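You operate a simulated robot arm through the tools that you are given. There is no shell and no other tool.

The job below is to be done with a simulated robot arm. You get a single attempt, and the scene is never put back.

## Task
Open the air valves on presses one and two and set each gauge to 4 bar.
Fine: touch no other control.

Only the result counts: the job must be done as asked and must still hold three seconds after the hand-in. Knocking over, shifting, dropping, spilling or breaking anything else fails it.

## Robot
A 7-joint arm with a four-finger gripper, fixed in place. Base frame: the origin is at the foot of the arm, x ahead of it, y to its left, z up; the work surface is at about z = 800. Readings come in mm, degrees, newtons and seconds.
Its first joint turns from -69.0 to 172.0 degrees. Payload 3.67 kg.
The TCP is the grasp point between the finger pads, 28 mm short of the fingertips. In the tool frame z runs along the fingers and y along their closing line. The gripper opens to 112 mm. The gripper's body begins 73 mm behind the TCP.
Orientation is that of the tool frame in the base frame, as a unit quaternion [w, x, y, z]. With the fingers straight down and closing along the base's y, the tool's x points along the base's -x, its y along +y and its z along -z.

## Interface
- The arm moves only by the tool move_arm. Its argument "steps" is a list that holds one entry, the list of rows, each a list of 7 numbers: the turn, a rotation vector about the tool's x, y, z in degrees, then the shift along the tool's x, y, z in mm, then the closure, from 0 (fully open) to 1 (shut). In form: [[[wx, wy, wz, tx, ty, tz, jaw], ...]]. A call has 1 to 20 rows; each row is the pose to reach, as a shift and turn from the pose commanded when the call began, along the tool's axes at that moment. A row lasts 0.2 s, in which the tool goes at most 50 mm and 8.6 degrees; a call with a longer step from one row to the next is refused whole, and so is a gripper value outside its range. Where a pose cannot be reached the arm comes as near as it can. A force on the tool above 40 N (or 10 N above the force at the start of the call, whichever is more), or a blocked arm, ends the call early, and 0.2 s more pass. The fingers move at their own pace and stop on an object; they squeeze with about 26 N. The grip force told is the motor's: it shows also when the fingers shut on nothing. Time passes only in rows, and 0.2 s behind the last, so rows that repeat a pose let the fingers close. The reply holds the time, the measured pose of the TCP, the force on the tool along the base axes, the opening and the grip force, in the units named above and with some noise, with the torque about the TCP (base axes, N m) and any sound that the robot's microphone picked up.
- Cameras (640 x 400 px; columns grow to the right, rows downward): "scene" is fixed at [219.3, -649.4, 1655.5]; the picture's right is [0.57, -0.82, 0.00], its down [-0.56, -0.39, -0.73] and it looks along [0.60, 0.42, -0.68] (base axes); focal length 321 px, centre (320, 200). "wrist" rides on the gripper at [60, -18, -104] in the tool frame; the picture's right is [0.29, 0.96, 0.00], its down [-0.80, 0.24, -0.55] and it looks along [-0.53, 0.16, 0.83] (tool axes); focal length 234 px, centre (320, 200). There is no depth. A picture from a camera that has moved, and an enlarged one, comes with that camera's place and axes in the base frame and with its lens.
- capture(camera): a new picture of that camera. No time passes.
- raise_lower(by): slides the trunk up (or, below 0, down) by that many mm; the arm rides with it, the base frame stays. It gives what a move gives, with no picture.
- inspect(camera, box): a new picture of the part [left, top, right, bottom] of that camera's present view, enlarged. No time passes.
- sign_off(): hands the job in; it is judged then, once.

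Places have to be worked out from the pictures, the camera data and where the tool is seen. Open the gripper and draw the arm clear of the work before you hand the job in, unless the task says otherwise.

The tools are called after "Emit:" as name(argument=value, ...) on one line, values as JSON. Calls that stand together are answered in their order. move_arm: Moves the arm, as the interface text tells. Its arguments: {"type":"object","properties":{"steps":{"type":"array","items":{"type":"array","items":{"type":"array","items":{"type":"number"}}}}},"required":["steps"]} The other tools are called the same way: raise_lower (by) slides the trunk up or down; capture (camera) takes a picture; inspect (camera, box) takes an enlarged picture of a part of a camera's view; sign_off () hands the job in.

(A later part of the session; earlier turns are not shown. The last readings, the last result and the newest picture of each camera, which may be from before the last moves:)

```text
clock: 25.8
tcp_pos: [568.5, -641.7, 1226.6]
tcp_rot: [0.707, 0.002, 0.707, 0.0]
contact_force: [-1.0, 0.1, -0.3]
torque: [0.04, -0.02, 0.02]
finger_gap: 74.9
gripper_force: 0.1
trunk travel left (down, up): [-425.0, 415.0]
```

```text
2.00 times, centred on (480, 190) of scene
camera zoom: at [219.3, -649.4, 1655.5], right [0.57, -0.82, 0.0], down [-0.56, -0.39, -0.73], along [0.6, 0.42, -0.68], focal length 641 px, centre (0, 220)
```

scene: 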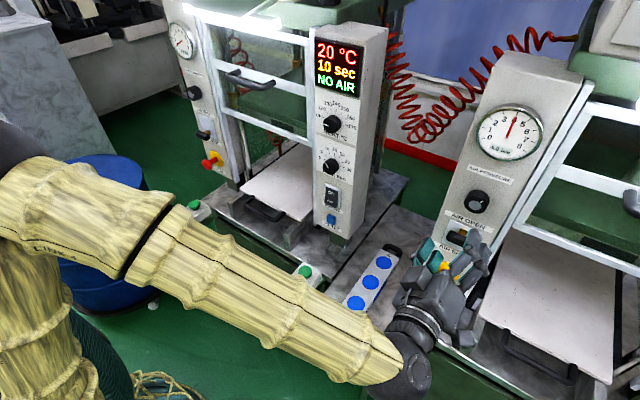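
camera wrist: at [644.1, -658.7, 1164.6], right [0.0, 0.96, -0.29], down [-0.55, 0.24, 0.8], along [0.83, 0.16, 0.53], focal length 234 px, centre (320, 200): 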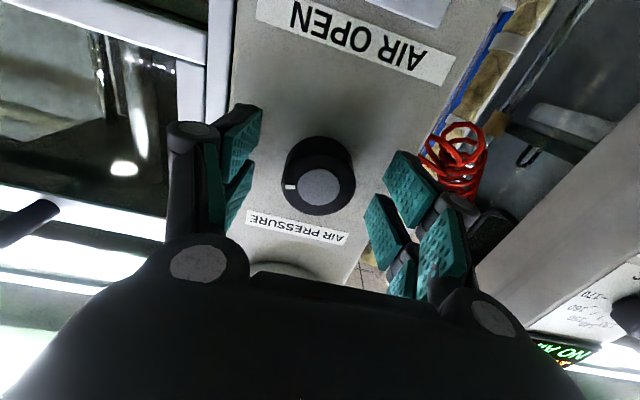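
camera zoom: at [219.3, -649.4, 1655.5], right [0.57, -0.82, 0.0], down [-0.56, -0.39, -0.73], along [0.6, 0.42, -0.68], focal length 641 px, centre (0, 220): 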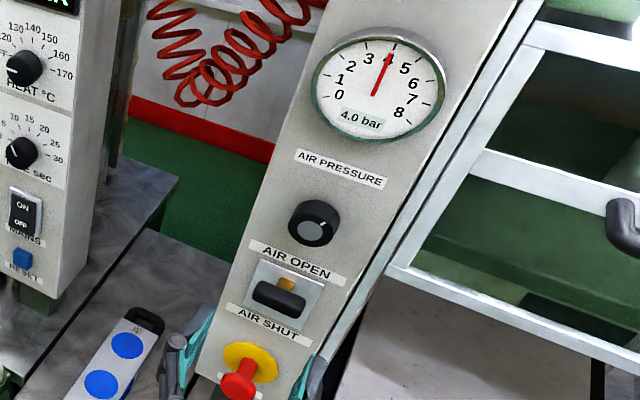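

Press two is done: valve up at AIR OPEN and the gauge at 4.0. I traverse toward +y at x≈568, clear of everything on the press fronts, half of the way first.

Emit:
move_arm(steps=[[[0, 0, 0, 0, 40, 0, 0.33], [0, 0, 0, 0, 85, 0, 0.33], [0, 0, 0, 0, 130, 0, 0.33], [0, 0, 0, 0, 175, 0, 0.33], [0, 0, 0, 0, 220, 0, 0.33], [0, 0, 0, 0, 265, 0, 0.33], [0, 0, 0, 0, 310, 0, 0.33], [0, 0, 0, 0, 355, 0, 0.33], [0, 0, 0, 0, 400, 0, 0.33]]])

Emit:
capture(camera="scene")

Emit:
capture(camera="wrist")

```text
clock: 27.0
tcp_pos: [568.1, -487.1, 1167.5]
tcp_rot: [0.696, 0.077, 0.712, 0.051]
contact_force: [0.1, 0.3, 0.0]
torque: [0.01, -0.02, 0.02]
finger_gap: 74.9
gripper_force: 0.1
out of reach, approached as far as the arm can: row 5, 6
trunk travel left (down, up): [-425.0, 415.0]
stopped in row 6: the arm was blocked; the commanded pose is now the measured one
```

```text
taken
```

scene: 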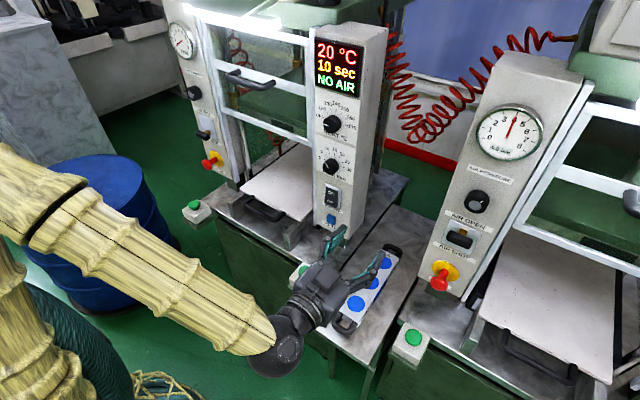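

```text
taken
camera wrist: at [461.0, -491.4, 1106.7], right [0.03, 0.99, -0.11], down [-0.53, 0.11, 0.84], along [0.85, 0.03, 0.53], focal length 234 px, centre (320, 200)
```

wrist: 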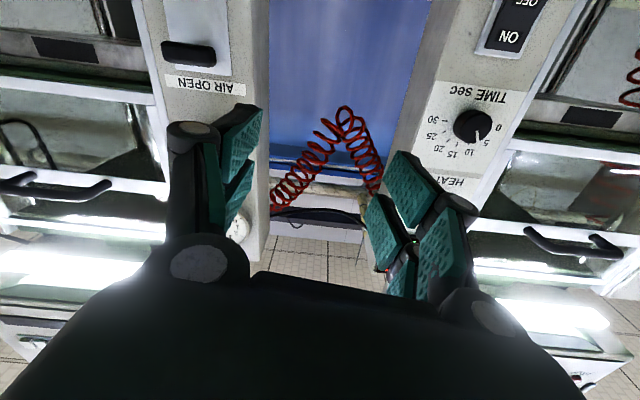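

The arm ran into a joint limit at y≈-487 with the tool facing straight +x, and nothing was touched. I yaw the tool so it points radially outward, which keeps the wrist relaxed, before swinging around.

Emit:
move_arm(steps=[[[8, 0, 0, 0, 0, 0, 0.33], [16, 0, 0, 0, 0, 0, 0.33], [24, 0, 0, 0, 0, 0, 0.33], [32, 0, 0, 0, 0, 0, 0.33]]])

Emit:
capture(camera="scene")

```text
clock: 27.9
tcp_pos: [563.8, -538.6, 1097.8]
tcp_rot: [0.628, 0.297, 0.717, -0.06]
contact_force: [0.1, 0.3, -0.8]
torque: [0.01, -0.01, -0.01]
finger_gap: 75.2
gripper_force: 0.1
out of reach, approached as far as the arm can: row 3, 4
trunk travel left (down, up): [-425.0, 415.0]
stopped in row 4: the arm was blocked; the commanded pose is now the measured one
```

```text
taken
```

scene: 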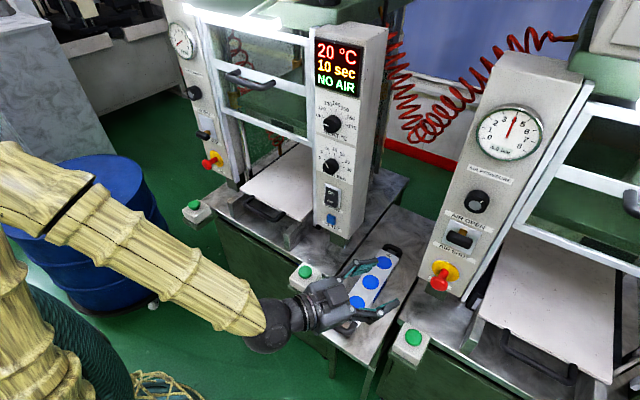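

The drift suggests a wrist-joint limit rather than distance. I back out the way I know works: up, and returning the tool to straight down, as at the start. From there I can traverse and choose a different tilt for press one.

Emit:
move_arm(steps=[[[-0.7, 7.2, -3.4, -18, 5.4, 0, 0.33], [-1.4, 14.5, -6.9, -36, 10.7, 0, 0.33], [-2.1, 21.7, -10.3, -54, 16, 0, 0.33], [-2.8, 29, -13.7, -72, 21.5, 0, 0.33], [-3.5, 36.2, -17.1, -90, 27, 0, 0.33], [-4.1, 43.5, -20.6, -108, 32, 0, 0.33], [-4.8, 50.7, -24, -126, 37.5, 0, 0.33], [-5.5, 58, -27.4, -144, 43, 0, 0.33], [-6.2, 65.2, -30.8, -162, 48, 0, 0.33], [-6.9, 72.5, -34.3, -180, 54, 0, 0.33], [-7.6, 79.7, -37.7, -198, 59, 0, 0.33]]])

Emit:
capture(camera="scene")

```text
clock: 30.3
tcp_pos: [602.7, -559.3, 1301.1]
tcp_rot: [0.0, 0.0, 1.0, -0.003]
contact_force: [0.6, 0.0, -0.8]
torque: [0.0, 0.02, 0.02]
finger_gap: 75.0
gripper_force: 0.1
trunk travel left (down, up): [-425.0, 415.0]
```

```text
taken
```

scene: 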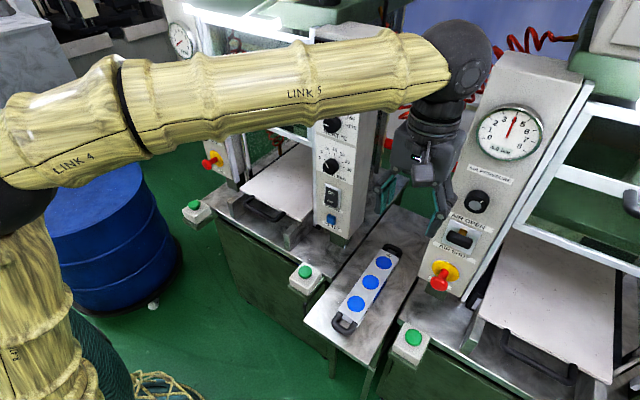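

The tool-down posture is good, with forces at zero. I traverse toward press one in this posture at x≈560, z≈1300, watching for reach warnings.

Emit:
move_arm(steps=[[[0, 0, 0, 15, 40, 0, 0.33], [0, 0, 0, 30, 80, 0, 0.33], [0, 0, 0, 43, 120, 0, 0.33], [0, 0, 0, 43, 165, 0, 0.33], [0, 0, 0, 43, 210, 0, 0.33], [0, 0, 0, 43, 255, 0, 0.33], [0, 0, 0, 43, 300, 0, 0.33], [0, 0, 0, 43, 345, 0, 0.33], [0, 0, 0, 43, 390, 0, 0.33], [0, 0, 0, 43, 435, 0, 0.33], [0, 0, 0, 43, 480, 0, 0.33], [0, 0, 0, 43, 525, 0, 0.33], [0, 0, 0, 43, 570, 0, 0.33], [0, 0, 0, 43, 615, 0, 0.33], [0, 0, 0, 43, 660, 0, 0.33], [0, 0, 0, 43, 700, 0, 0.33]]])

Emit:
capture(camera="scene")

Emit:
capture(camera="wrist")

```text
clock: 31.6
tcp_pos: [561.5, -408.3, 1260.8]
tcp_rot: [-0.012, 0.019, 0.996, 0.087]
contact_force: [0.5, -0.1, -0.3]
torque: [0.06, 0.05, 0.0]
finger_gap: 75.1
gripper_force: 0.0
out of reach, approached as far as the arm can: row 6
trunk travel left (down, up): [-425.0, 415.0]
stopped in row 6: the arm was blocked; the commanded pose is now the measured one
```

```text
taken
```

scene: 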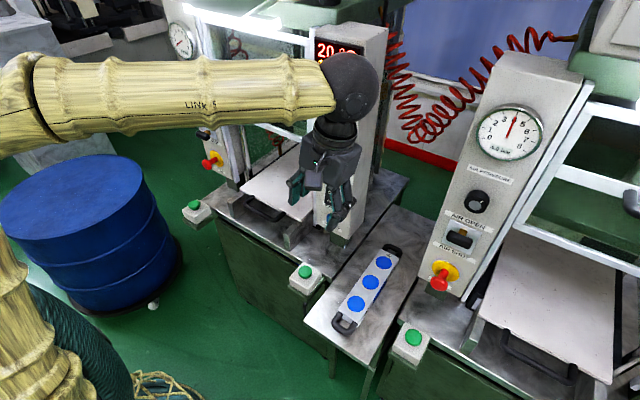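

```text
taken
camera wrist: at [502.0, -443.1, 1361.0], right [-0.25, 0.95, 0.18], down [0.82, 0.11, 0.56], along [0.52, 0.28, -0.81], focal length 234 px, centre (320, 200)
```

wrist: 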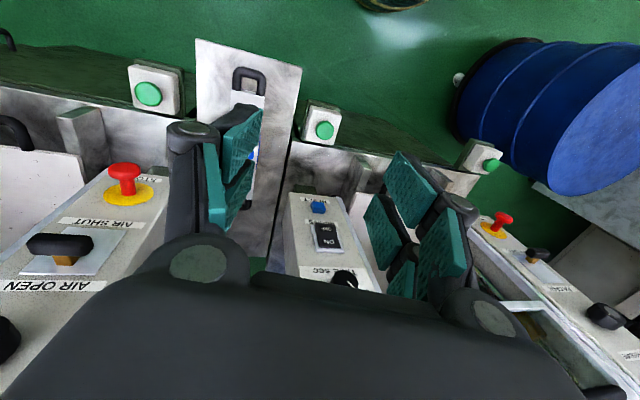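

Again it drifts downward when close in, so the shoulder is too low relative to the wrist at this height. Raising the trunk should allow the smaller radius, so I raise it 250 mm.

Emit:
raise_lower(by=250)

Emit:
capture(camera="scene")

```text
clock: 34.2
tcp_pos: [560.0, -408.0, 1512.6]
tcp_rot: [-0.011, 0.018, 0.996, 0.087]
contact_force: [-0.2, -0.1, -0.3]
torque: [0.03, 0.05, 0.02]
finger_gap: 75.0
gripper_force: 0.1
trunk travel left (down, up): [-675.0, 165.0]
```

```text
taken
```

scene: 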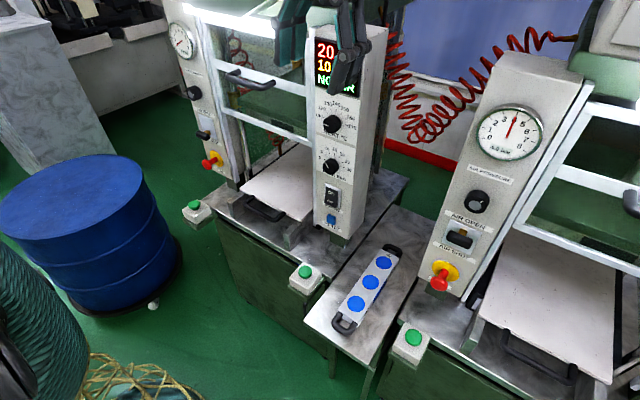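

There is room now. I lower the tool 200 mm relative to the trunk and level it.

Emit:
move_arm(steps=[[[2, -0.3, -0.4, 0, 0, 40, 0.33], [4, -0.5, -0.8, 0, 0, 80, 0.33], [6, -0.8, -1.2, 0, 0, 120, 0.33], [8, -1.1, -1.7, 0, 0, 160, 0.33], [10, -1.3, -2.1, 0, 0, 200, 0.33]]])

```text
clock: 35.4
tcp_pos: [556.6, -376.4, 1305.2]
tcp_rot: [-0.008, 0.002, 1.0, 0.01]
contact_force: [-0.1, -0.1, -0.7]
torque: [0.02, -0.01, -0.01]
finger_gap: 75.0
gripper_force: 0.1
trunk travel left (down, up): [-675.0, 165.0]
```

The pose was reached cleanly. I traverse toward press one at this height.

Emit:
move_arm(steps=[[[0, 0, 0, 0, 40, 0, 0.33], [0, 0, 0, 0, 80, 0, 0.33], [0, 0, 0, 0, 120, 0, 0.33], [0, 0, 0, 0, 160, 0, 0.33], [0, 0, 0, 0, 200, 0, 0.33], [0, 0, 0, 0, 240, 0, 0.33], [0, 0, 0, 0, 280, 0, 0.33], [0, 0, 0, 0, 320, 0, 0.33], [0, 0, 0, 0, 360, 0, 0.33], [0, 0, 0, 0, 400, 0, 0.33], [0, 0, 0, 0, 440, 0, 0.33], [0, 0, 0, 0, 480, 0, 0.33]]])

Emit:
capture(camera="scene")

Emit:
capture(camera="wrist")

```text
clock: 36.0
tcp_pos: [556.9, -330.1, 1287.0]
tcp_rot: [-0.013, 0.018, 0.996, 0.088]
contact_force: [0.5, 0.8, -0.2]
torque: [0.0, -0.01, 0.02]
finger_gap: 75.1
gripper_force: 0.0
out of reach, approached as far as the arm can: row 2, 3
trunk travel left (down, up): [-675.0, 165.0]
stopped in row 3: the arm was blocked; the commanded pose is now the measured one
```

```text
taken
```

scene: 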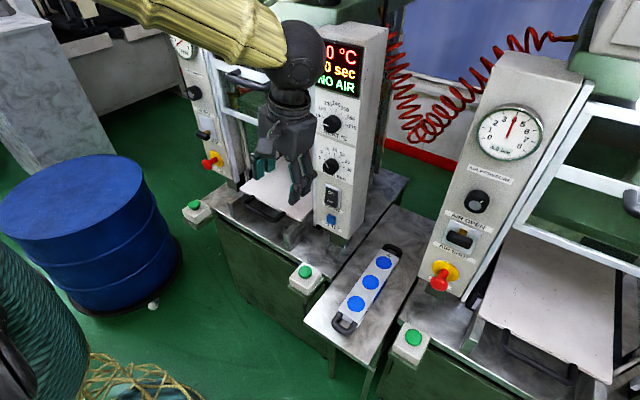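

```text
taken
camera wrist: at [497.4, -364.7, 1386.6], right [-0.25, 0.95, 0.18], down [0.82, 0.11, 0.56], along [0.52, 0.29, -0.81], focal length 234 px, centre (320, 200)
```

wrist: 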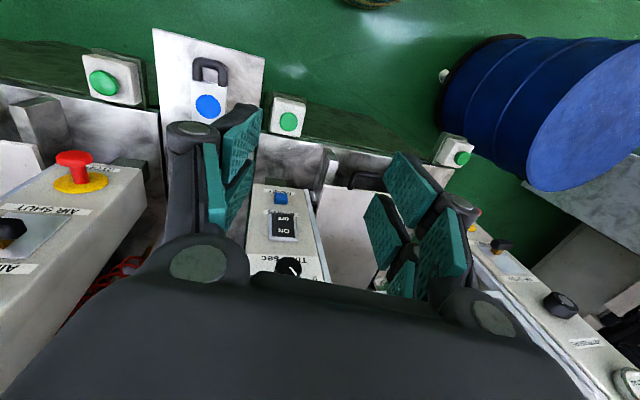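

Blocked again, with the same drift as before: about 10° about base x. Holding a fixed world heading while swinging seems to run a joint into its stop, so I swing the tool rigidly around the base axis instead, with heading turning along with azimuth so joint 1 does the work.

Emit:
move_arm(steps=[[[0.12, 0.7, -3.94, -16.5, 42.1, 7.0, 0.33], [0.23, 1.4, -7.88, -30, 84.3, 14.1, 0.33], [0.35, 2.1, -11.8, -40.4, 127.2, 21.4, 0.33], [0.46, 2.8, -15.8, -46.9, 170.5, 28.9, 0.33], [0.58, 3.5, -19.7, -50, 213.8, 36.5, 0.33], [0.7, 4.2, -23.6, -50.1, 256.8, 44.2, 0.33]]])

Emit:
capture(camera="scene")

```text
clock: 37.4
tcp_pos: [615.8, -68.7, 1287.9]
tcp_rot: [-0.03, -0.19, 0.978, 0.082]
contact_force: [1.3, 0.3, -0.3]
torque: [-0.01, -0.02, -0.02]
finger_gap: 75.1
gripper_force: 0.1
trunk travel left (down, up): [-675.0, 165.0]
```

```text
taken
```

scene: 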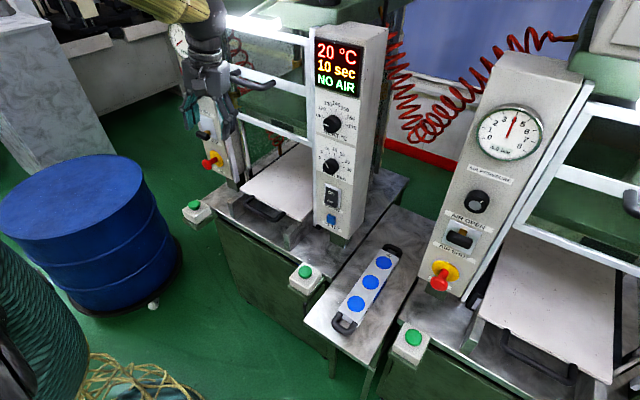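

The rigid swing worked: the tool is now at (616, -69, 1288). I continue it by another 24° to come in front of press one.

Emit:
move_arm(steps=[[[0.11, 0.69, -3.94, -15.9, 39.3, 6.4, 0.33], [0.22, 1.38, -7.88, -28.6, 79.9, 13.1, 0.33], [0.33, 2.06, -11.8, -38.4, 120.9, 20, 0.33], [0.44, 2.75, -15.8, -46, 162.1, 27, 0.33], [0.55, 3.44, -19.7, -50.9, 203.5, 34.1, 0.33], [0.66, 4.13, -23.6, -53.6, 244.7, 41.2, 0.33]]])

Emit:
capture(camera="scene")

Emit:
capture(camera="wrist")

```text
clock: 38.8
tcp_pos: [570.7, 181.1, 1287.9]
tcp_rot: [-0.046, -0.388, 0.917, 0.073]
contact_force: [0.2, 0.3, -0.2]
torque: [-0.03, 0.03, -0.02]
finger_gap: 75.2
gripper_force: 0.1
trunk travel left (down, up): [-675.0, 165.0]
```

```text
taken
```

scene: 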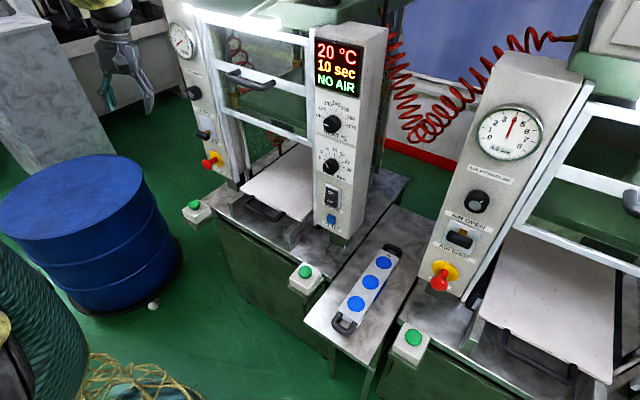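

```text
taken
camera wrist: at [555.6, 115.5, 1387.4], right [-0.88, 0.45, 0.17], down [0.46, 0.69, 0.56], along [0.14, 0.57, -0.81], focal length 234 px, centre (320, 200)
```

wrist: 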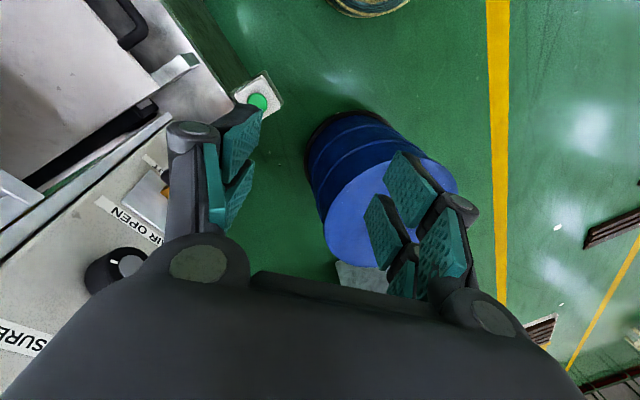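

The wrist view also shows only open floor to the left, so these are the two presses. I now tilt the tool to point +x while easing forward to x≈676 to give the wrist room.

Emit:
move_arm(steps=[[[5.8, -5.7, 0, -7, -5.3, -1.1, 0.33], [11.6, -11.5, 0, -14, -10.6, -2.2, 0.33], [17.4, -17.2, 0, -21, -16, -3.3, 0.33], [23.3, -22.9, 0, -28, -21, -4.4, 0.33], [29.1, -28.7, 0, -35, -26.5, -5.5, 0.33], [34.9, -34.4, 0, -42, -32, -6.6, 0.33], [40.7, -40.1, 0, -49, -37, -7.7, 0.33], [46.5, -45.9, 0, -56, -42.5, -8.8, 0.33], [52.3, -51.6, 0, -63, -48, -10, 0.33], [58.1, -57.3, 0, -70, -53, -11, 0.33], [64, -63.1, 0, -77, -58.5, -12, 0.33], [69.8, -68.8, 0, -83.5, -63.7, -13.3, 0.33]]])

Emit:
capture(camera="scene")

Emit:
capture(camera="wrist")

```text
clock: 41.6
tcp_pos: [683.7, 175.1, 1338.9]
tcp_rot: [0.679, -0.197, 0.674, -0.212]
contact_force: [0.3, 0.0, -0.1]
torque: [-0.02, -0.02, 0.01]
finger_gap: 75.2
gripper_force: 0.1
trunk travel left (down, up): [-675.0, 165.0]
stopped in row 12: the arm was blocked; the commanded pose is now the measured one
```

```text
taken
```

scene: 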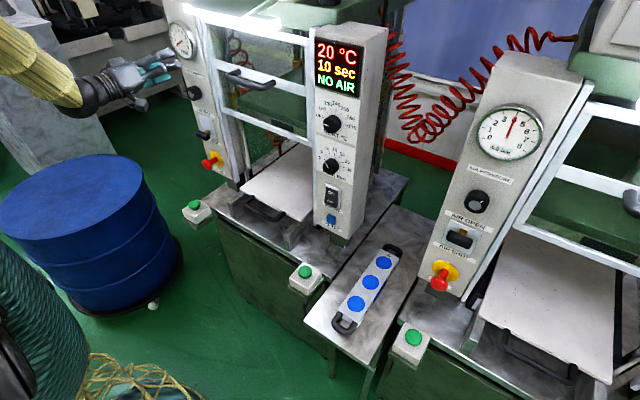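

```text
taken
camera wrist: at [578.6, 127.4, 1296.7], right [0.02, 0.64, -0.77], down [-0.55, 0.65, 0.52], along [0.84, 0.41, 0.36], focal length 234 px, centre (320, 200)
```

wrist: 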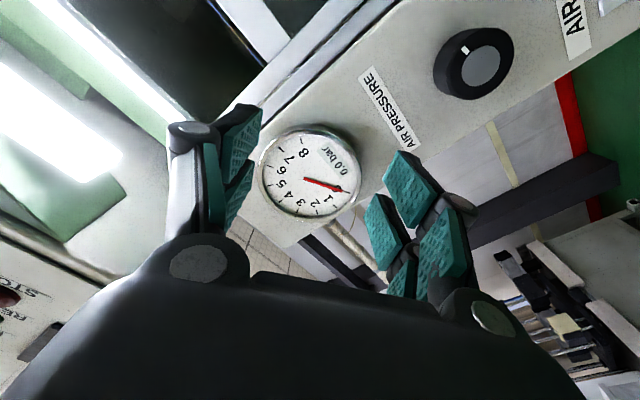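

The tool is horizontal in front of press one, and its gauge reads 0.0 bar. It drifted up slightly, so here a lower trunk suits the arm better: I lower it 180 mm, with tips at x≈712, clear of all controls.

Emit:
raise_lower(by=-180)

Emit:
capture(camera="wrist")

Emit:
capture(camera="scene")

```text
clock: 43.6
tcp_pos: [682.7, 172.3, 1159.9]
tcp_rot: [0.679, -0.196, 0.674, -0.213]
contact_force: [-0.8, 0.5, -0.7]
torque: [0.03, -0.02, -0.01]
finger_gap: 74.7
gripper_force: 0.0
trunk travel left (down, up): [-495.0, 345.0]
```

```text
taken
camera wrist: at [577.8, 126.2, 1117.2], right [0.02, 0.64, -0.77], down [-0.55, 0.65, 0.52], along [0.84, 0.41, 0.36], focal length 234 px, centre (320, 200)
```

wrist: 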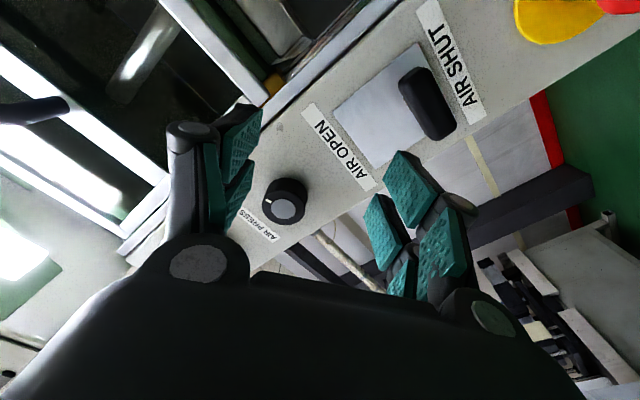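

```text
taken
```

scene: 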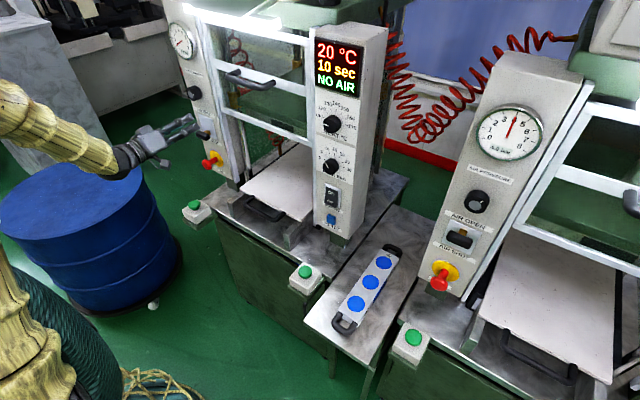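

From this view press one's bar is at about (757, 199, 1083) and its knob at about (755, 201, 1227), i.e. the same layout shifted to y≈200. I roll the tool upright so the fingers close horizontally, and move to y≈200, z≈1120, slightly back.

Emit:
move_arm(steps=[[[-0.2, 0.1, 5.6, 3, 7.4, -5, 0.33], [-0.4, 0.1, 11.2, 6, 14.9, -10, 0.33], [-0.6, 0.2, 16.8, 9.2, 22.3, -15, 0.33], [-0.8, 0.3, 22.4, 12.3, 29.7, -20, 0.33], [-1, 0.3, 28, 15.4, 37, -20, 0.33], [-1.2, 0.4, 33.6, 18.4, 44.6, -20, 0.33]]])

Emit:
capture(camera="wrist")

Emit:
capture(camera="scene")

```text
clock: 45.0
tcp_pos: [665.1, 202.3, 1117.0]
tcp_rot: [0.707, -0.001, 0.707, -0.001]
contact_force: [-0.2, 0.8, -0.2]
torque: [-0.02, 0.03, 0.03]
finger_gap: 74.8
gripper_force: 0.1
trunk travel left (down, up): [-495.0, 345.0]
```

```text
taken
camera wrist: at [559.6, 182.8, 1056.7], right [0.0, 0.96, -0.29], down [-0.55, 0.24, 0.8], along [0.83, 0.16, 0.53], focal length 234 px, centre (320, 200)
```

wrist: 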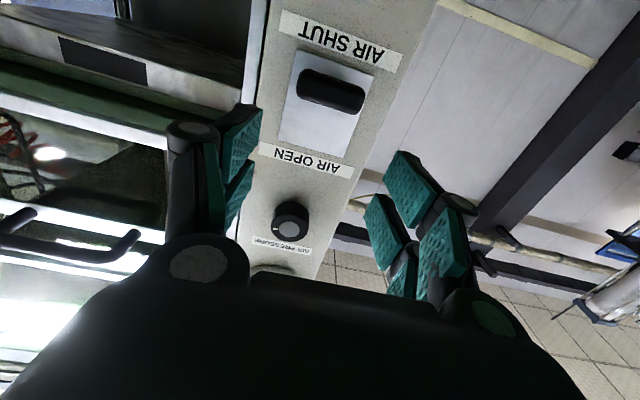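

```text
taken
```

scene: 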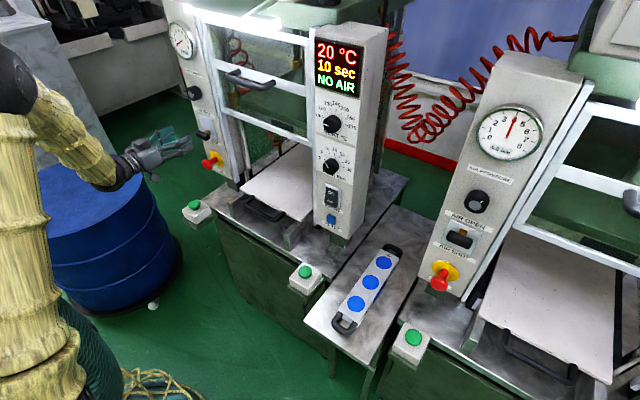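

The pose matches the approach used at press two. The bar re-triangulates to (757, 200, 1083), so I go level with it and advance so the fingers straddle its ends.

Emit:
move_arm(steps=[[[0, 0, 0, 17, -1, 0, 0.33], [0, 0, 0, 34, -2.3, 0, 0.33], [0, 0, 0, 34, -2.3, 30, 0.33], [0, 0, 0, 34, -2.3, 55, 0.33], [0, 0, 0, 34, -2.3, 75, 0.33], [0, 0, 0, 34, -2.3, 82, 0.33]]])

Emit:
capture(camera="wrist")

Emit:
inspect(camera="scene", box=[120, 10, 280, 190])

```text
clock: 46.4
tcp_pos: [749.3, 197.4, 1085.7]
tcp_rot: [0.708, 0.001, 0.706, -0.002]
contact_force: [0.9, -0.7, 0.6]
torque: [0.02, -0.01, 0.0]
finger_gap: 75.1
gripper_force: 0.0
trunk travel left (down, up): [-495.0, 345.0]
```

```text
taken
camera wrist: at [642.7, 178.5, 1024.1], right [0.0, 0.96, -0.29], down [-0.55, 0.24, 0.8], along [0.83, 0.16, 0.53], focal length 234 px, centre (320, 200)
```

wrist: 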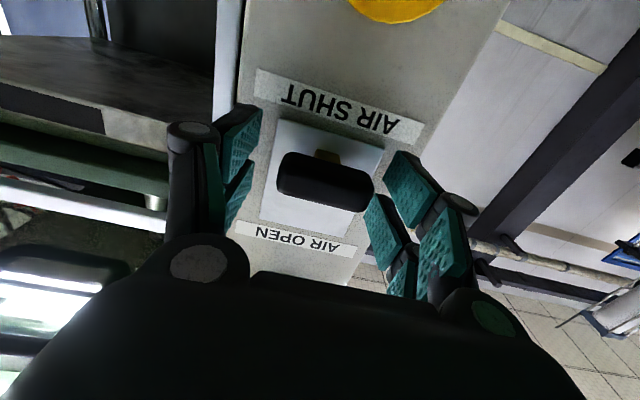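

```text
2.22 times, centred on (200, 100) of scene
camera zoom: at [219.3, -649.4, 1655.5], right [0.57, -0.82, 0.0], down [-0.56, -0.39, -0.73], along [0.6, 0.42, -0.68], focal length 713 px, centre (587, 422)
```

zoom: 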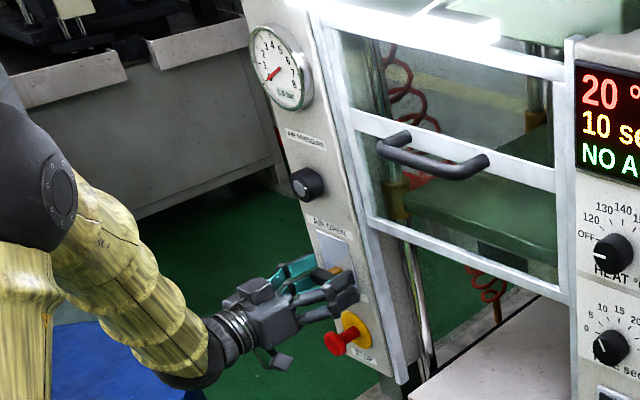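

The bar sits about 3 mm to +y of the tool centre, so I shift 2.7 mm, lower by 1 mm and close on the bar's ends.

Emit:
move_arm(steps=[[[0, 0, 0, 1, 2.7, 0, 0.33], [0, 0, 0, 1, 2.7, 0, 0.45], [0, 0, 0, 1, 2.7, 0, 0.6], [0, 0, 0, 1, 2.7, 0, 0.7]]])

Emit:
inspect(camera="wrist", box=[220, 80, 440, 260])

```text
clock: 47.4
tcp_pos: [747.7, 200.4, 1083.2]
tcp_rot: [0.707, 0.001, 0.707, -0.001]
contact_force: [0.4, 8.0, 3.6]
torque: [0.16, -0.14, 0.33]
finger_gap: 51.0
gripper_force: 44.8
trunk travel left (down, up): [-495.0, 345.0]
```

```text
2.22 times, centred on (330, 170) of wrist
camera zoom: at [642.8, 181.7, 1023.5], right [0.0, 0.96, -0.29], down [-0.55, 0.24, 0.8], along [0.83, 0.16, 0.53], focal length 520 px, centre (298, 267)
```

zoom: 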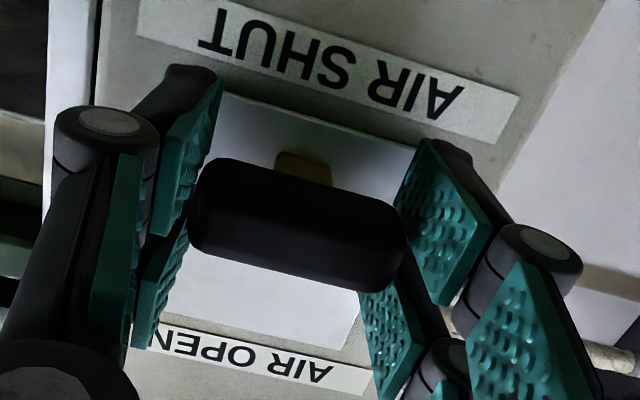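

The bar is gripped at 51.0 mm. I lift in 3 mm steps up to about 1119, as on press two.

Emit:
move_arm(steps=[[[0, 0, 0, -3, 0.3, 0, 0.7], [0, 0, 0, -6, 0.6, 0, 0.7], [0, 0, 0, -9, 0.6, 0, 0.7], [0, 0, 0, -12, 0.6, 0, 0.7], [0, 0, 0, -15, 0.6, 0, 0.7], [0, 0, 0, -18, 0.6, 0, 0.7], [0, 0, 0, -21, 0.6, 0, 0.7], [0, 0, 0, -24, 0.6, 0, 0.7], [0, 0, 0, -27, 0.6, 0, 0.7], [0, 0, 0, -30, 0.6, 0, 0.7], [0, 0, 0, -33, 0.6, 0, 0.7], [0, 0, 0, -36, 0.6, 0, 0.7]]])

Emit:
inspect(camera="scene", box=[120, 10, 280, 190])

Emit:
inspect(camera="wrist", box=[220, 80, 440, 260])

```text
clock: 50.0
tcp_pos: [748.3, 199.5, 1117.8]
tcp_rot: [0.707, 0.0, 0.707, -0.001]
contact_force: [21.1, -25.6, 1.5]
torque: [-0.07, 0.42, -0.34]
finger_gap: 50.8
gripper_force: 44.7
trunk travel left (down, up): [-495.0, 345.0]
```

```text
2.22 times, centred on (200, 100) of scene
camera zoom: at [219.3, -649.4, 1655.5], right [0.57, -0.82, 0.0], down [-0.56, -0.39, -0.73], along [0.6, 0.42, -0.68], focal length 713 px, centre (587, 422)
```

zoom: 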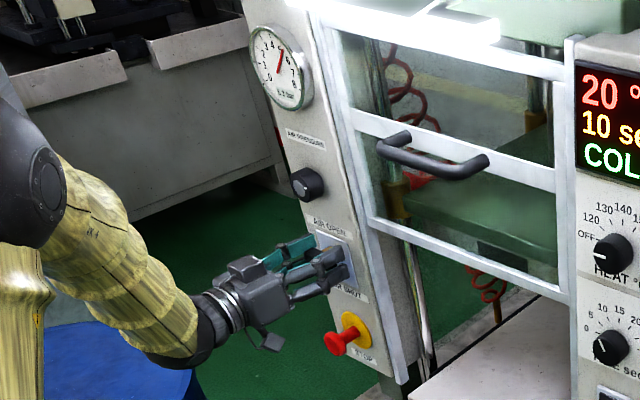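

```text
2.22 times, centred on (330, 170) of wrist
camera zoom: at [642.7, 181.3, 1057.6], right [0.0, 0.96, -0.29], down [-0.55, 0.24, 0.8], along [0.83, 0.16, 0.53], focal length 520 px, centre (298, 267)
```

zoom: 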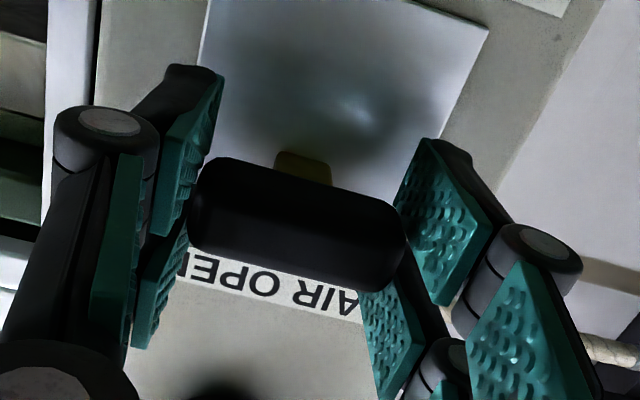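

The display switched from NO AIR to COLD, so air is flowing. Side force has built to about 33 N, so I relieve it by shifting 1.2 mm along -y and 1 mm toward the panel, then continue up in 2 mm steps to the stop.

Emit:
move_arm(steps=[[[0, 0, 0, 0, -0.6, 0.5, 0.7], [0, 0, 0, 0, -1.2, 1.0, 0.7], [0, 0, 0, -2, -1.2, 1.0, 0.7], [0, 0, 0, -4, -1.2, 1.0, 0.7], [0, 0, 0, -6, -1.2, 1.0, 0.7]]])

Emit:
inspect(camera="scene", box=[120, 10, 280, 190])

```text
clock: 51.2
tcp_pos: [747.3, 200.2, 1124.3]
tcp_rot: [0.707, -0.002, 0.707, -0.001]
contact_force: [9.6, -16.0, -0.9]
torque: [0.51, -0.07, -0.09]
finger_gap: 50.8
gripper_force: 45.0
trunk travel left (down, up): [-495.0, 345.0]
```

```text
2.22 times, centred on (200, 100) of scene
camera zoom: at [219.3, -649.4, 1655.5], right [0.57, -0.82, 0.0], down [-0.56, -0.39, -0.73], along [0.6, 0.42, -0.68], focal length 713 px, centre (587, 422)
```

zoom: 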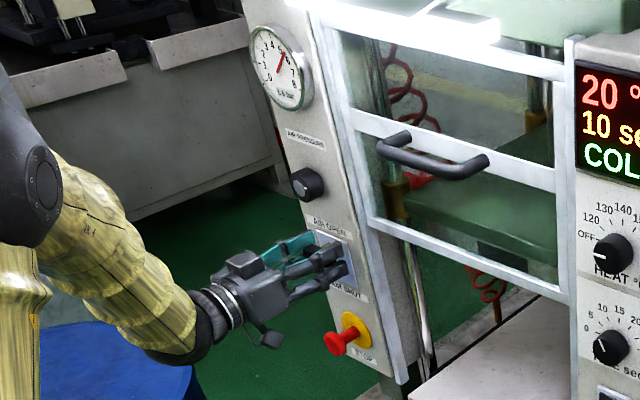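

At z≈1124 there is no stop force yet. I go up a few more millimetres to confirm the stop, relieving the side force as well.

Emit:
move_arm(steps=[[[0, 0, 0, -1, -0.6, 0.3, 0.7], [0, 0, 0, -2, -0.6, 0.3, 0.7], [0, 0, 0, -3, -0.6, 0.3, 0.7], [0, 0, 0, -4, -0.6, 0.3, 0.7]]])

Emit:
inspect(camera="scene", box=[160, 10, 220, 80])

Emit:
inspect(camera="wrist", box=[220, 20, 420, 250])

```text
clock: 52.2
tcp_pos: [748.2, 198.8, 1126.7]
tcp_rot: [0.705, -0.002, 0.709, -0.002]
contact_force: [-4.6, -16.1, -22.7]
torque: [0.26, 0.29, -0.28]
finger_gap: 50.6
gripper_force: 45.4
trunk travel left (down, up): [-495.0, 345.0]
```

```text
5.71 times, centred on (190, 45) of scene
camera zoom: at [219.3, -649.4, 1655.5], right [0.57, -0.82, 0.0], down [-0.56, -0.39, -0.73], along [0.6, 0.42, -0.68], focal length 1832 px, centre (1063, 1086)
```

zoom: 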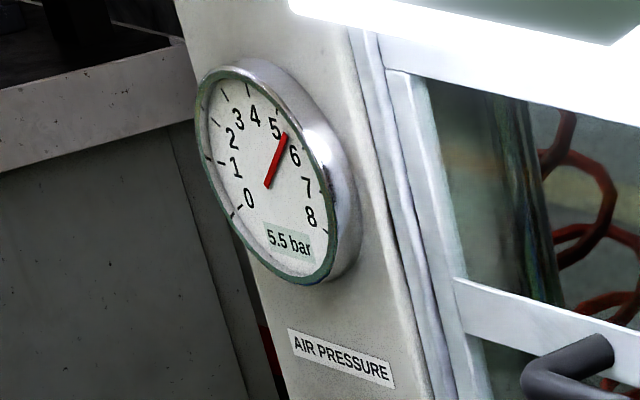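

```text
1.74 times, centred on (320, 135) of wrist
camera zoom: at [642.4, 181.0, 1065.6], right [0.0, 0.96, -0.29], down [-0.55, 0.24, 0.8], along [0.83, 0.16, 0.53], focal length 407 px, centre (320, 313)
```

zoom: 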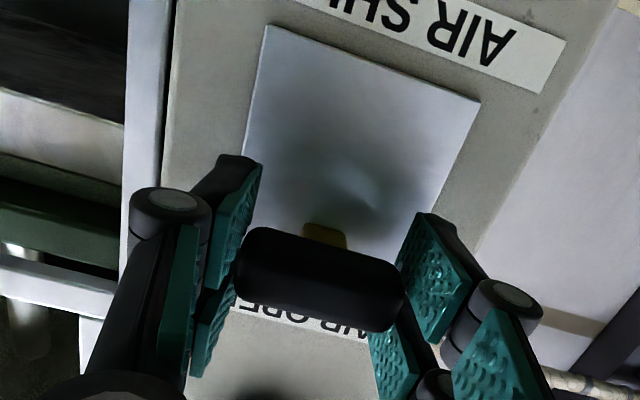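

The stop is reached (-22.7 N) and press one's gauge reads 5.5 bar, the same as press two did. I relieve, open the jaws and back straight out.

Emit:
move_arm(steps=[[[0, 0, 0, 2, -0.6, 0, 0.7], [0, 0, 0, 3.5, -0.8, 0, 0.7], [0, 0, 0, 3.5, -0.8, 0, 0.33], [0, 0, 0, 3.5, -0.8, 0, 0.33], [0, 0, 0, 3.5, -0.8, -25, 0.33], [0, 0, 0, 3.5, -0.8, -55, 0.33]]])

Emit:
inspect(camera="scene", box=[120, 10, 280, 190])

Emit:
capture(camera="wrist")

```text
clock: 53.6
tcp_pos: [691.1, 199.3, 1126.2]
tcp_rot: [0.708, -0.001, 0.706, -0.002]
contact_force: [0.3, -0.2, 0.1]
torque: [-0.03, 0.02, 0.01]
finger_gap: 75.1
gripper_force: 0.1
trunk travel left (down, up): [-495.0, 345.0]
```

```text
2.22 times, centred on (200, 100) of scene
camera zoom: at [219.3, -649.4, 1655.5], right [0.57, -0.82, 0.0], down [-0.56, -0.39, -0.73], along [0.6, 0.42, -0.68], focal length 713 px, centre (587, 422)
```

zoom: 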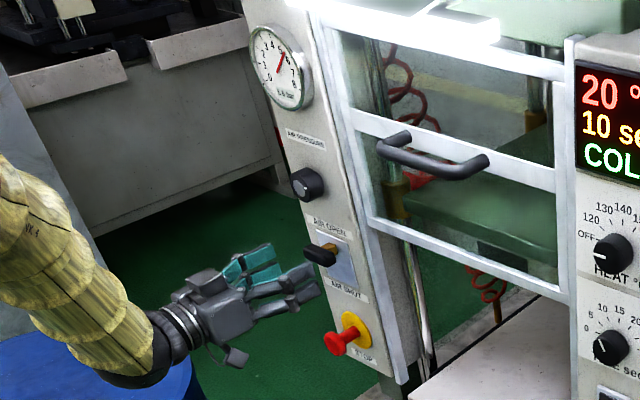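

```text
taken
camera wrist: at [585.9, 181.4, 1065.0], right [0.0, 0.96, -0.29], down [-0.56, 0.24, 0.8], along [0.83, 0.16, 0.53], focal length 234 px, centre (320, 200)
```

wrist: 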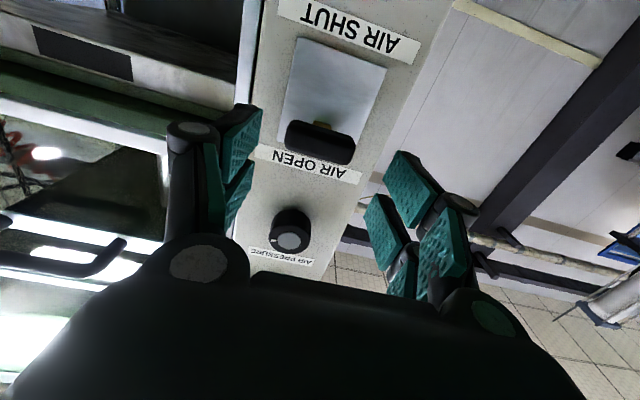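

Valve one stays up at AIR OPEN and the gauge holds 5.5. I raise the tool in front of the knob at about (755, 200, 1227), staying back at x≈691.

Emit:
move_arm(steps=[[[0, 0, 0, -35, 0.3, 0, 0.33], [0, 0, 0, -70, 0.6, 0, 0.33], [0, 0, 0, -101, 0.8, 0, 0.33]]])

Emit:
capture(camera="wrist")

```text
clock: 54.4
tcp_pos: [691.2, 200.8, 1227.6]
tcp_rot: [0.708, -0.001, 0.706, -0.002]
contact_force: [-0.1, -0.1, 0.6]
torque: [-0.02, 0.0, 0.02]
finger_gap: 75.3
gripper_force: 0.1
trunk travel left (down, up): [-495.0, 345.0]
```

```text
taken
camera wrist: at [586.2, 181.9, 1166.0], right [0.0, 0.96, -0.29], down [-0.56, 0.24, 0.8], along [0.83, 0.16, 0.53], focal length 234 px, centre (320, 200)
```

wrist: 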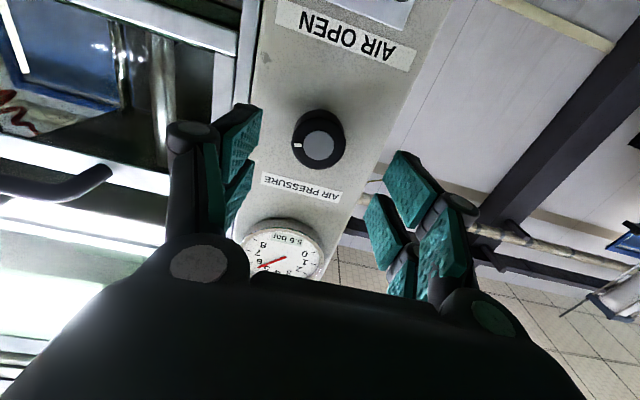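

The knob is centred at (755, 200, 1227). Before gripping, I test in free air that the tool can roll -48° here without hitting a joint stop, then roll back.

Emit:
move_arm(steps=[[[0, 0, -8, 0, 0, 0, 0.33], [0, 0, -16, 0, 0, 0, 0.33], [0, 0, -24, 0, 0, 0, 0.33], [0, 0, -32, 0, 0, 0, 0.33], [0, 0, -40, 0, 0, 0, 0.33], [0, 0, -48, 0, 0, 0, 0.33]]])

```text
clock: 55.8
tcp_pos: [701.9, 182.6, 1231.3]
tcp_rot: [0.642, -0.271, 0.665, -0.269]
contact_force: [0.0, -0.2, -0.7]
torque: [0.0, -0.03, -0.02]
finger_gap: 74.9
gripper_force: 0.1
trunk travel left (down, up): [-495.0, 345.0]
```

At -48° the arm began to drift (18 mm in y), so that end is near a joint stop. I roll back and test the positive side to +30°, so I can start the turn from there.

Emit:
move_arm(steps=[[[0, 0, 8, 0, 0, 0, 0.33], [0, 0, 16, 0, 0, 0, 0.33], [0, 0, 24, 0, 0, 0, 0.33], [0, 0, 32, 0, 0, 0, 0.33], [0, 0, 40, 0, 0, 0, 0.33], [0, 0, 48, 0, 0, 0, 0.33], [0, 0, 56, 0, 0, 0, 0.33], [0, 0, 64, 0, 0, 0, 0.33], [0, 0, 72, 0, 0, 0, 0.33], [0, 0, 78, 0, 0, 0, 0.33]]])

Emit:
capture(camera="wrist")

Emit:
inspect(camera="scene", box=[120, 10, 280, 190])

```text
clock: 58.0
tcp_pos: [692.0, 199.2, 1225.8]
tcp_rot: [0.684, 0.184, 0.683, 0.181]
contact_force: [0.5, -0.2, -0.4]
torque: [-0.02, 0.02, 0.0]
finger_gap: 75.1
gripper_force: 0.0
trunk travel left (down, up): [-495.0, 345.0]
```

```text
taken
camera wrist: at [587.3, 214.2, 1164.7], right [0.0, 0.97, 0.23], down [-0.56, -0.19, 0.81], along [0.83, -0.13, 0.54], focal length 234 px, centre (320, 200)
```

wrist: 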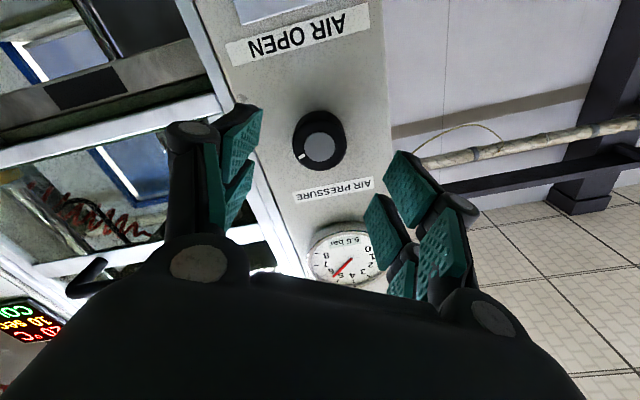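

```text
2.22 times, centred on (200, 100) of scene
camera zoom: at [219.3, -649.4, 1655.5], right [0.57, -0.82, 0.0], down [-0.56, -0.39, -0.73], along [0.6, 0.42, -0.68], focal length 713 px, centre (587, 422)
```

zoom: 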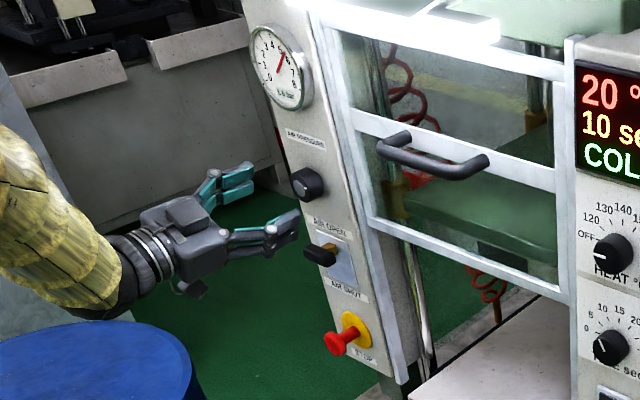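

Roll +30° is reached cleanly. I correct 1.5 mm upward and advance to straddle the knob at x≈750.

Emit:
move_arm(steps=[[[0, 0, 0, -1.3, 0.7, 20, 0.33], [0, 0, 0, -1.3, 0.7, 40, 0.33], [0, 0, 0, -1.3, 0.7, 52, 0.33], [0, 0, 0, -1.3, 0.7, 57.5, 0.33]]])

Emit:
capture(camera="wrist")

Emit:
inspect(camera="scene", box=[120, 10, 280, 190])

```text
clock: 59.0
tcp_pos: [749.7, 201.5, 1228.0]
tcp_rot: [0.684, 0.182, 0.683, 0.181]
contact_force: [-0.9, 0.4, 0.2]
torque: [-0.01, -0.01, 0.01]
finger_gap: 74.9
gripper_force: 0.1
trunk travel left (down, up): [-495.0, 345.0]
```

```text
taken
camera wrist: at [644.4, 215.1, 1165.9], right [0.0, 0.97, 0.22], down [-0.56, -0.19, 0.81], along [0.83, -0.12, 0.54], focal length 234 px, centre (320, 200)
```

wrist: 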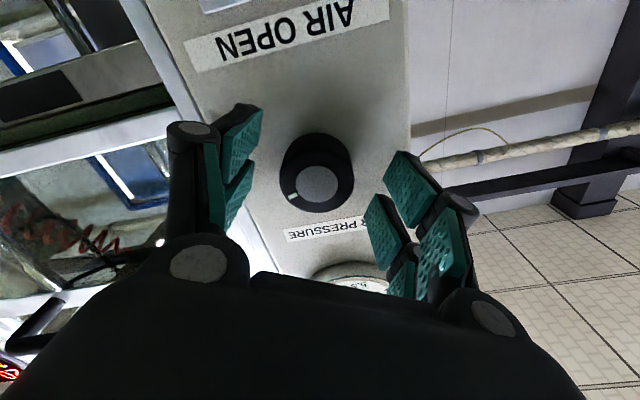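

```text
2.22 times, centred on (200, 100) of scene
camera zoom: at [219.3, -649.4, 1655.5], right [0.57, -0.82, 0.0], down [-0.56, -0.39, -0.73], along [0.6, 0.42, -0.68], focal length 713 px, centre (587, 422)
```

zoom: 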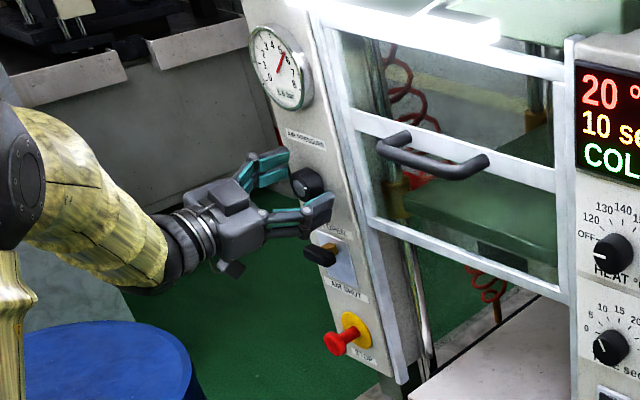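

The knob looks centred between the fingers to about 1 mm. I close on it.

Emit:
move_arm(steps=[[[0, 0, 0, 0, 0, 0, 0.45], [0, 0, 0, 0, 0, 0, 0.6], [0, 0, 0, 0, 0, 0, 0.75]]])

Emit:
inspect(camera="scene", box=[160, 10, 220, 80])

```text
clock: 59.8
tcp_pos: [748.9, 199.6, 1227.5]
tcp_rot: [0.683, 0.181, 0.683, 0.183]
contact_force: [-6.3, -7.2, -6.3]
torque: [0.01, 0.13, -0.34]
finger_gap: 40.3
gripper_force: 44.7
trunk travel left (down, up): [-495.0, 345.0]
```

```text
5.71 times, centred on (190, 45) of scene
camera zoom: at [219.3, -649.4, 1655.5], right [0.57, -0.82, 0.0], down [-0.56, -0.39, -0.73], along [0.6, 0.42, -0.68], focal length 1832 px, centre (1063, 1086)
```

zoom: 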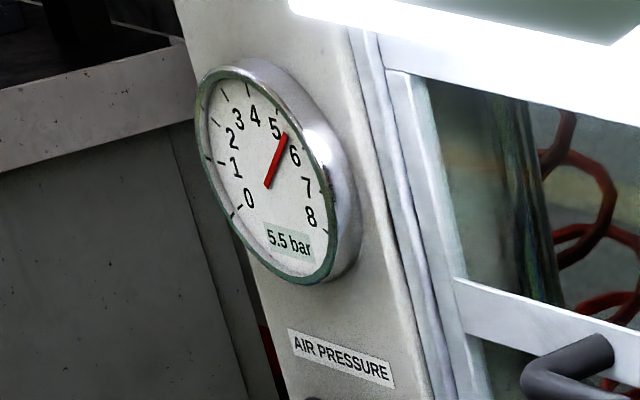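

The knob is gripped at 40.3 mm and the gauge is readable at 5.5. I turn -20° and let it settle.

Emit:
move_arm(steps=[[[0, 0, -5, 0, 0, 0, 0.75], [0, 0, -10, 0, 0, 0, 0.75], [0, 0, -15, 0, 0, 0, 0.75], [0, 0, -20, 0, 0, 0, 0.75], [0, 0, -20, 0, 0, 0, 0.75], [0, 0, -20, 0, 0, 0, 0.75], [0, 0, -20, 0, 0, 0, 0.75]]])

Emit:
inspect(camera="scene", box=[160, 10, 220, 80])

```text
clock: 61.4
tcp_pos: [749.6, 199.6, 1226.8]
tcp_rot: [0.705, 0.06, 0.705, 0.06]
contact_force: [-13.8, -14.4, -18.8]
torque: [0.02, 0.37, -0.44]
finger_gap: 40.4
gripper_force: 44.9
trunk travel left (down, up): [-495.0, 345.0]
```

```text
5.71 times, centred on (190, 45) of scene
camera zoom: at [219.3, -649.4, 1655.5], right [0.57, -0.82, 0.0], down [-0.56, -0.39, -0.73], along [0.6, 0.42, -0.68], focal length 1832 px, centre (1063, 1086)
```

zoom: 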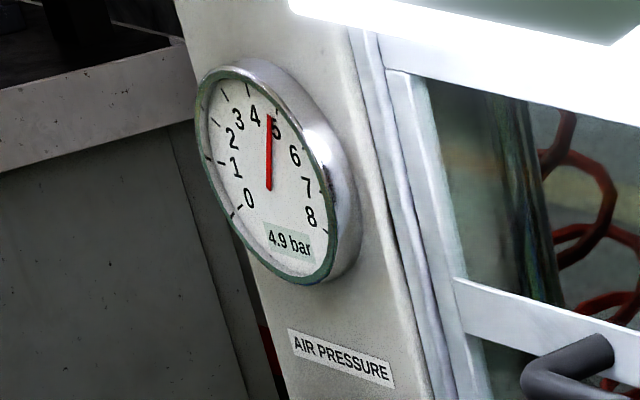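

4.9 bar, still settling toward about 4.83 by the 0.033 bar/degree rule. I relieve the side force and turn another 17°.

Emit:
move_arm(steps=[[[0, 0, 0, 0.4, -0.5, -0.3, 0.75], [0, 0, 0, 0.8, -0.9, -0.5, 0.75], [0, 0, -4, 0.8, -0.9, -0.5, 0.75], [0, 0, -8, 0.8, -0.9, -0.5, 0.75], [0, 0, -12, 0.8, -0.9, -0.5, 0.75], [0, 0, -17, 0.8, -0.9, -0.5, 0.75], [0, 0, -17, 0.8, -0.9, -0.5, 0.75], [0, 0, -17, 0.8, -0.9, -0.5, 0.75], [0, 0, -17, 0.8, -0.9, -0.5, 0.75], [0, 0, -17, 0.8, -0.9, -0.5, 0.75]]])

Emit:
inspect(camera="scene", box=[160, 10, 220, 80])

```text
clock: 63.6
tcp_pos: [749.7, 198.6, 1227.6]
tcp_rot: [0.706, -0.044, 0.705, -0.045]
contact_force: [-1.5, -7.2, -3.7]
torque: [0.0, 0.13, -0.16]
finger_gap: 40.2
gripper_force: 45.4
trunk travel left (down, up): [-495.0, 345.0]
```

```text
5.71 times, centred on (190, 45) of scene
camera zoom: at [219.3, -649.4, 1655.5], right [0.57, -0.82, 0.0], down [-0.56, -0.39, -0.73], along [0.6, 0.42, -0.68], focal length 1832 px, centre (1063, 1086)
```

zoom: 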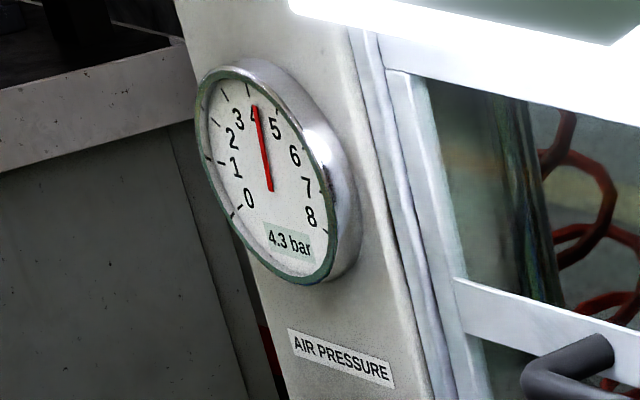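

4.3 bar after about 37° of turn, consistent, with low force. I turn 8° more and settle.

Emit:
move_arm(steps=[[[0, 0, -2, 0, -0.2, 0, 0.75], [0, 0, -4, 0.1, -0.3, 0, 0.75], [0, 0, -6, 0.1, -0.4, 0, 0.75], [0, 0, -8, 0.1, -0.5, 0, 0.75], [0, 0, -8, 0.1, -0.5, 0, 0.75], [0, 0, -8, 0.1, -0.5, 0, 0.75], [0, 0, -8, 0.1, -0.5, 0, 0.75], [0, 0, -8, 0.1, -0.5, 0, 0.75]]])

Emit:
inspect(camera="scene", box=[160, 10, 220, 80])

```text
clock: 65.4
tcp_pos: [749.2, 198.9, 1226.7]
tcp_rot: [0.701, -0.093, 0.701, -0.093]
contact_force: [6.7, -1.5, 4.5]
torque: [0.02, -0.01, 0.05]
finger_gap: 39.9
gripper_force: 45.0
trunk travel left (down, up): [-495.0, 345.0]
```

```text
5.71 times, centred on (190, 45) of scene
camera zoom: at [219.3, -649.4, 1655.5], right [0.57, -0.82, 0.0], down [-0.56, -0.39, -0.73], along [0.6, 0.42, -0.68], focal length 1832 px, centre (1063, 1086)
```

zoom: 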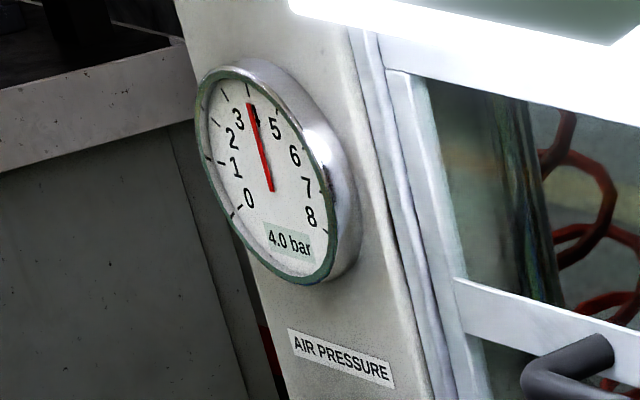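

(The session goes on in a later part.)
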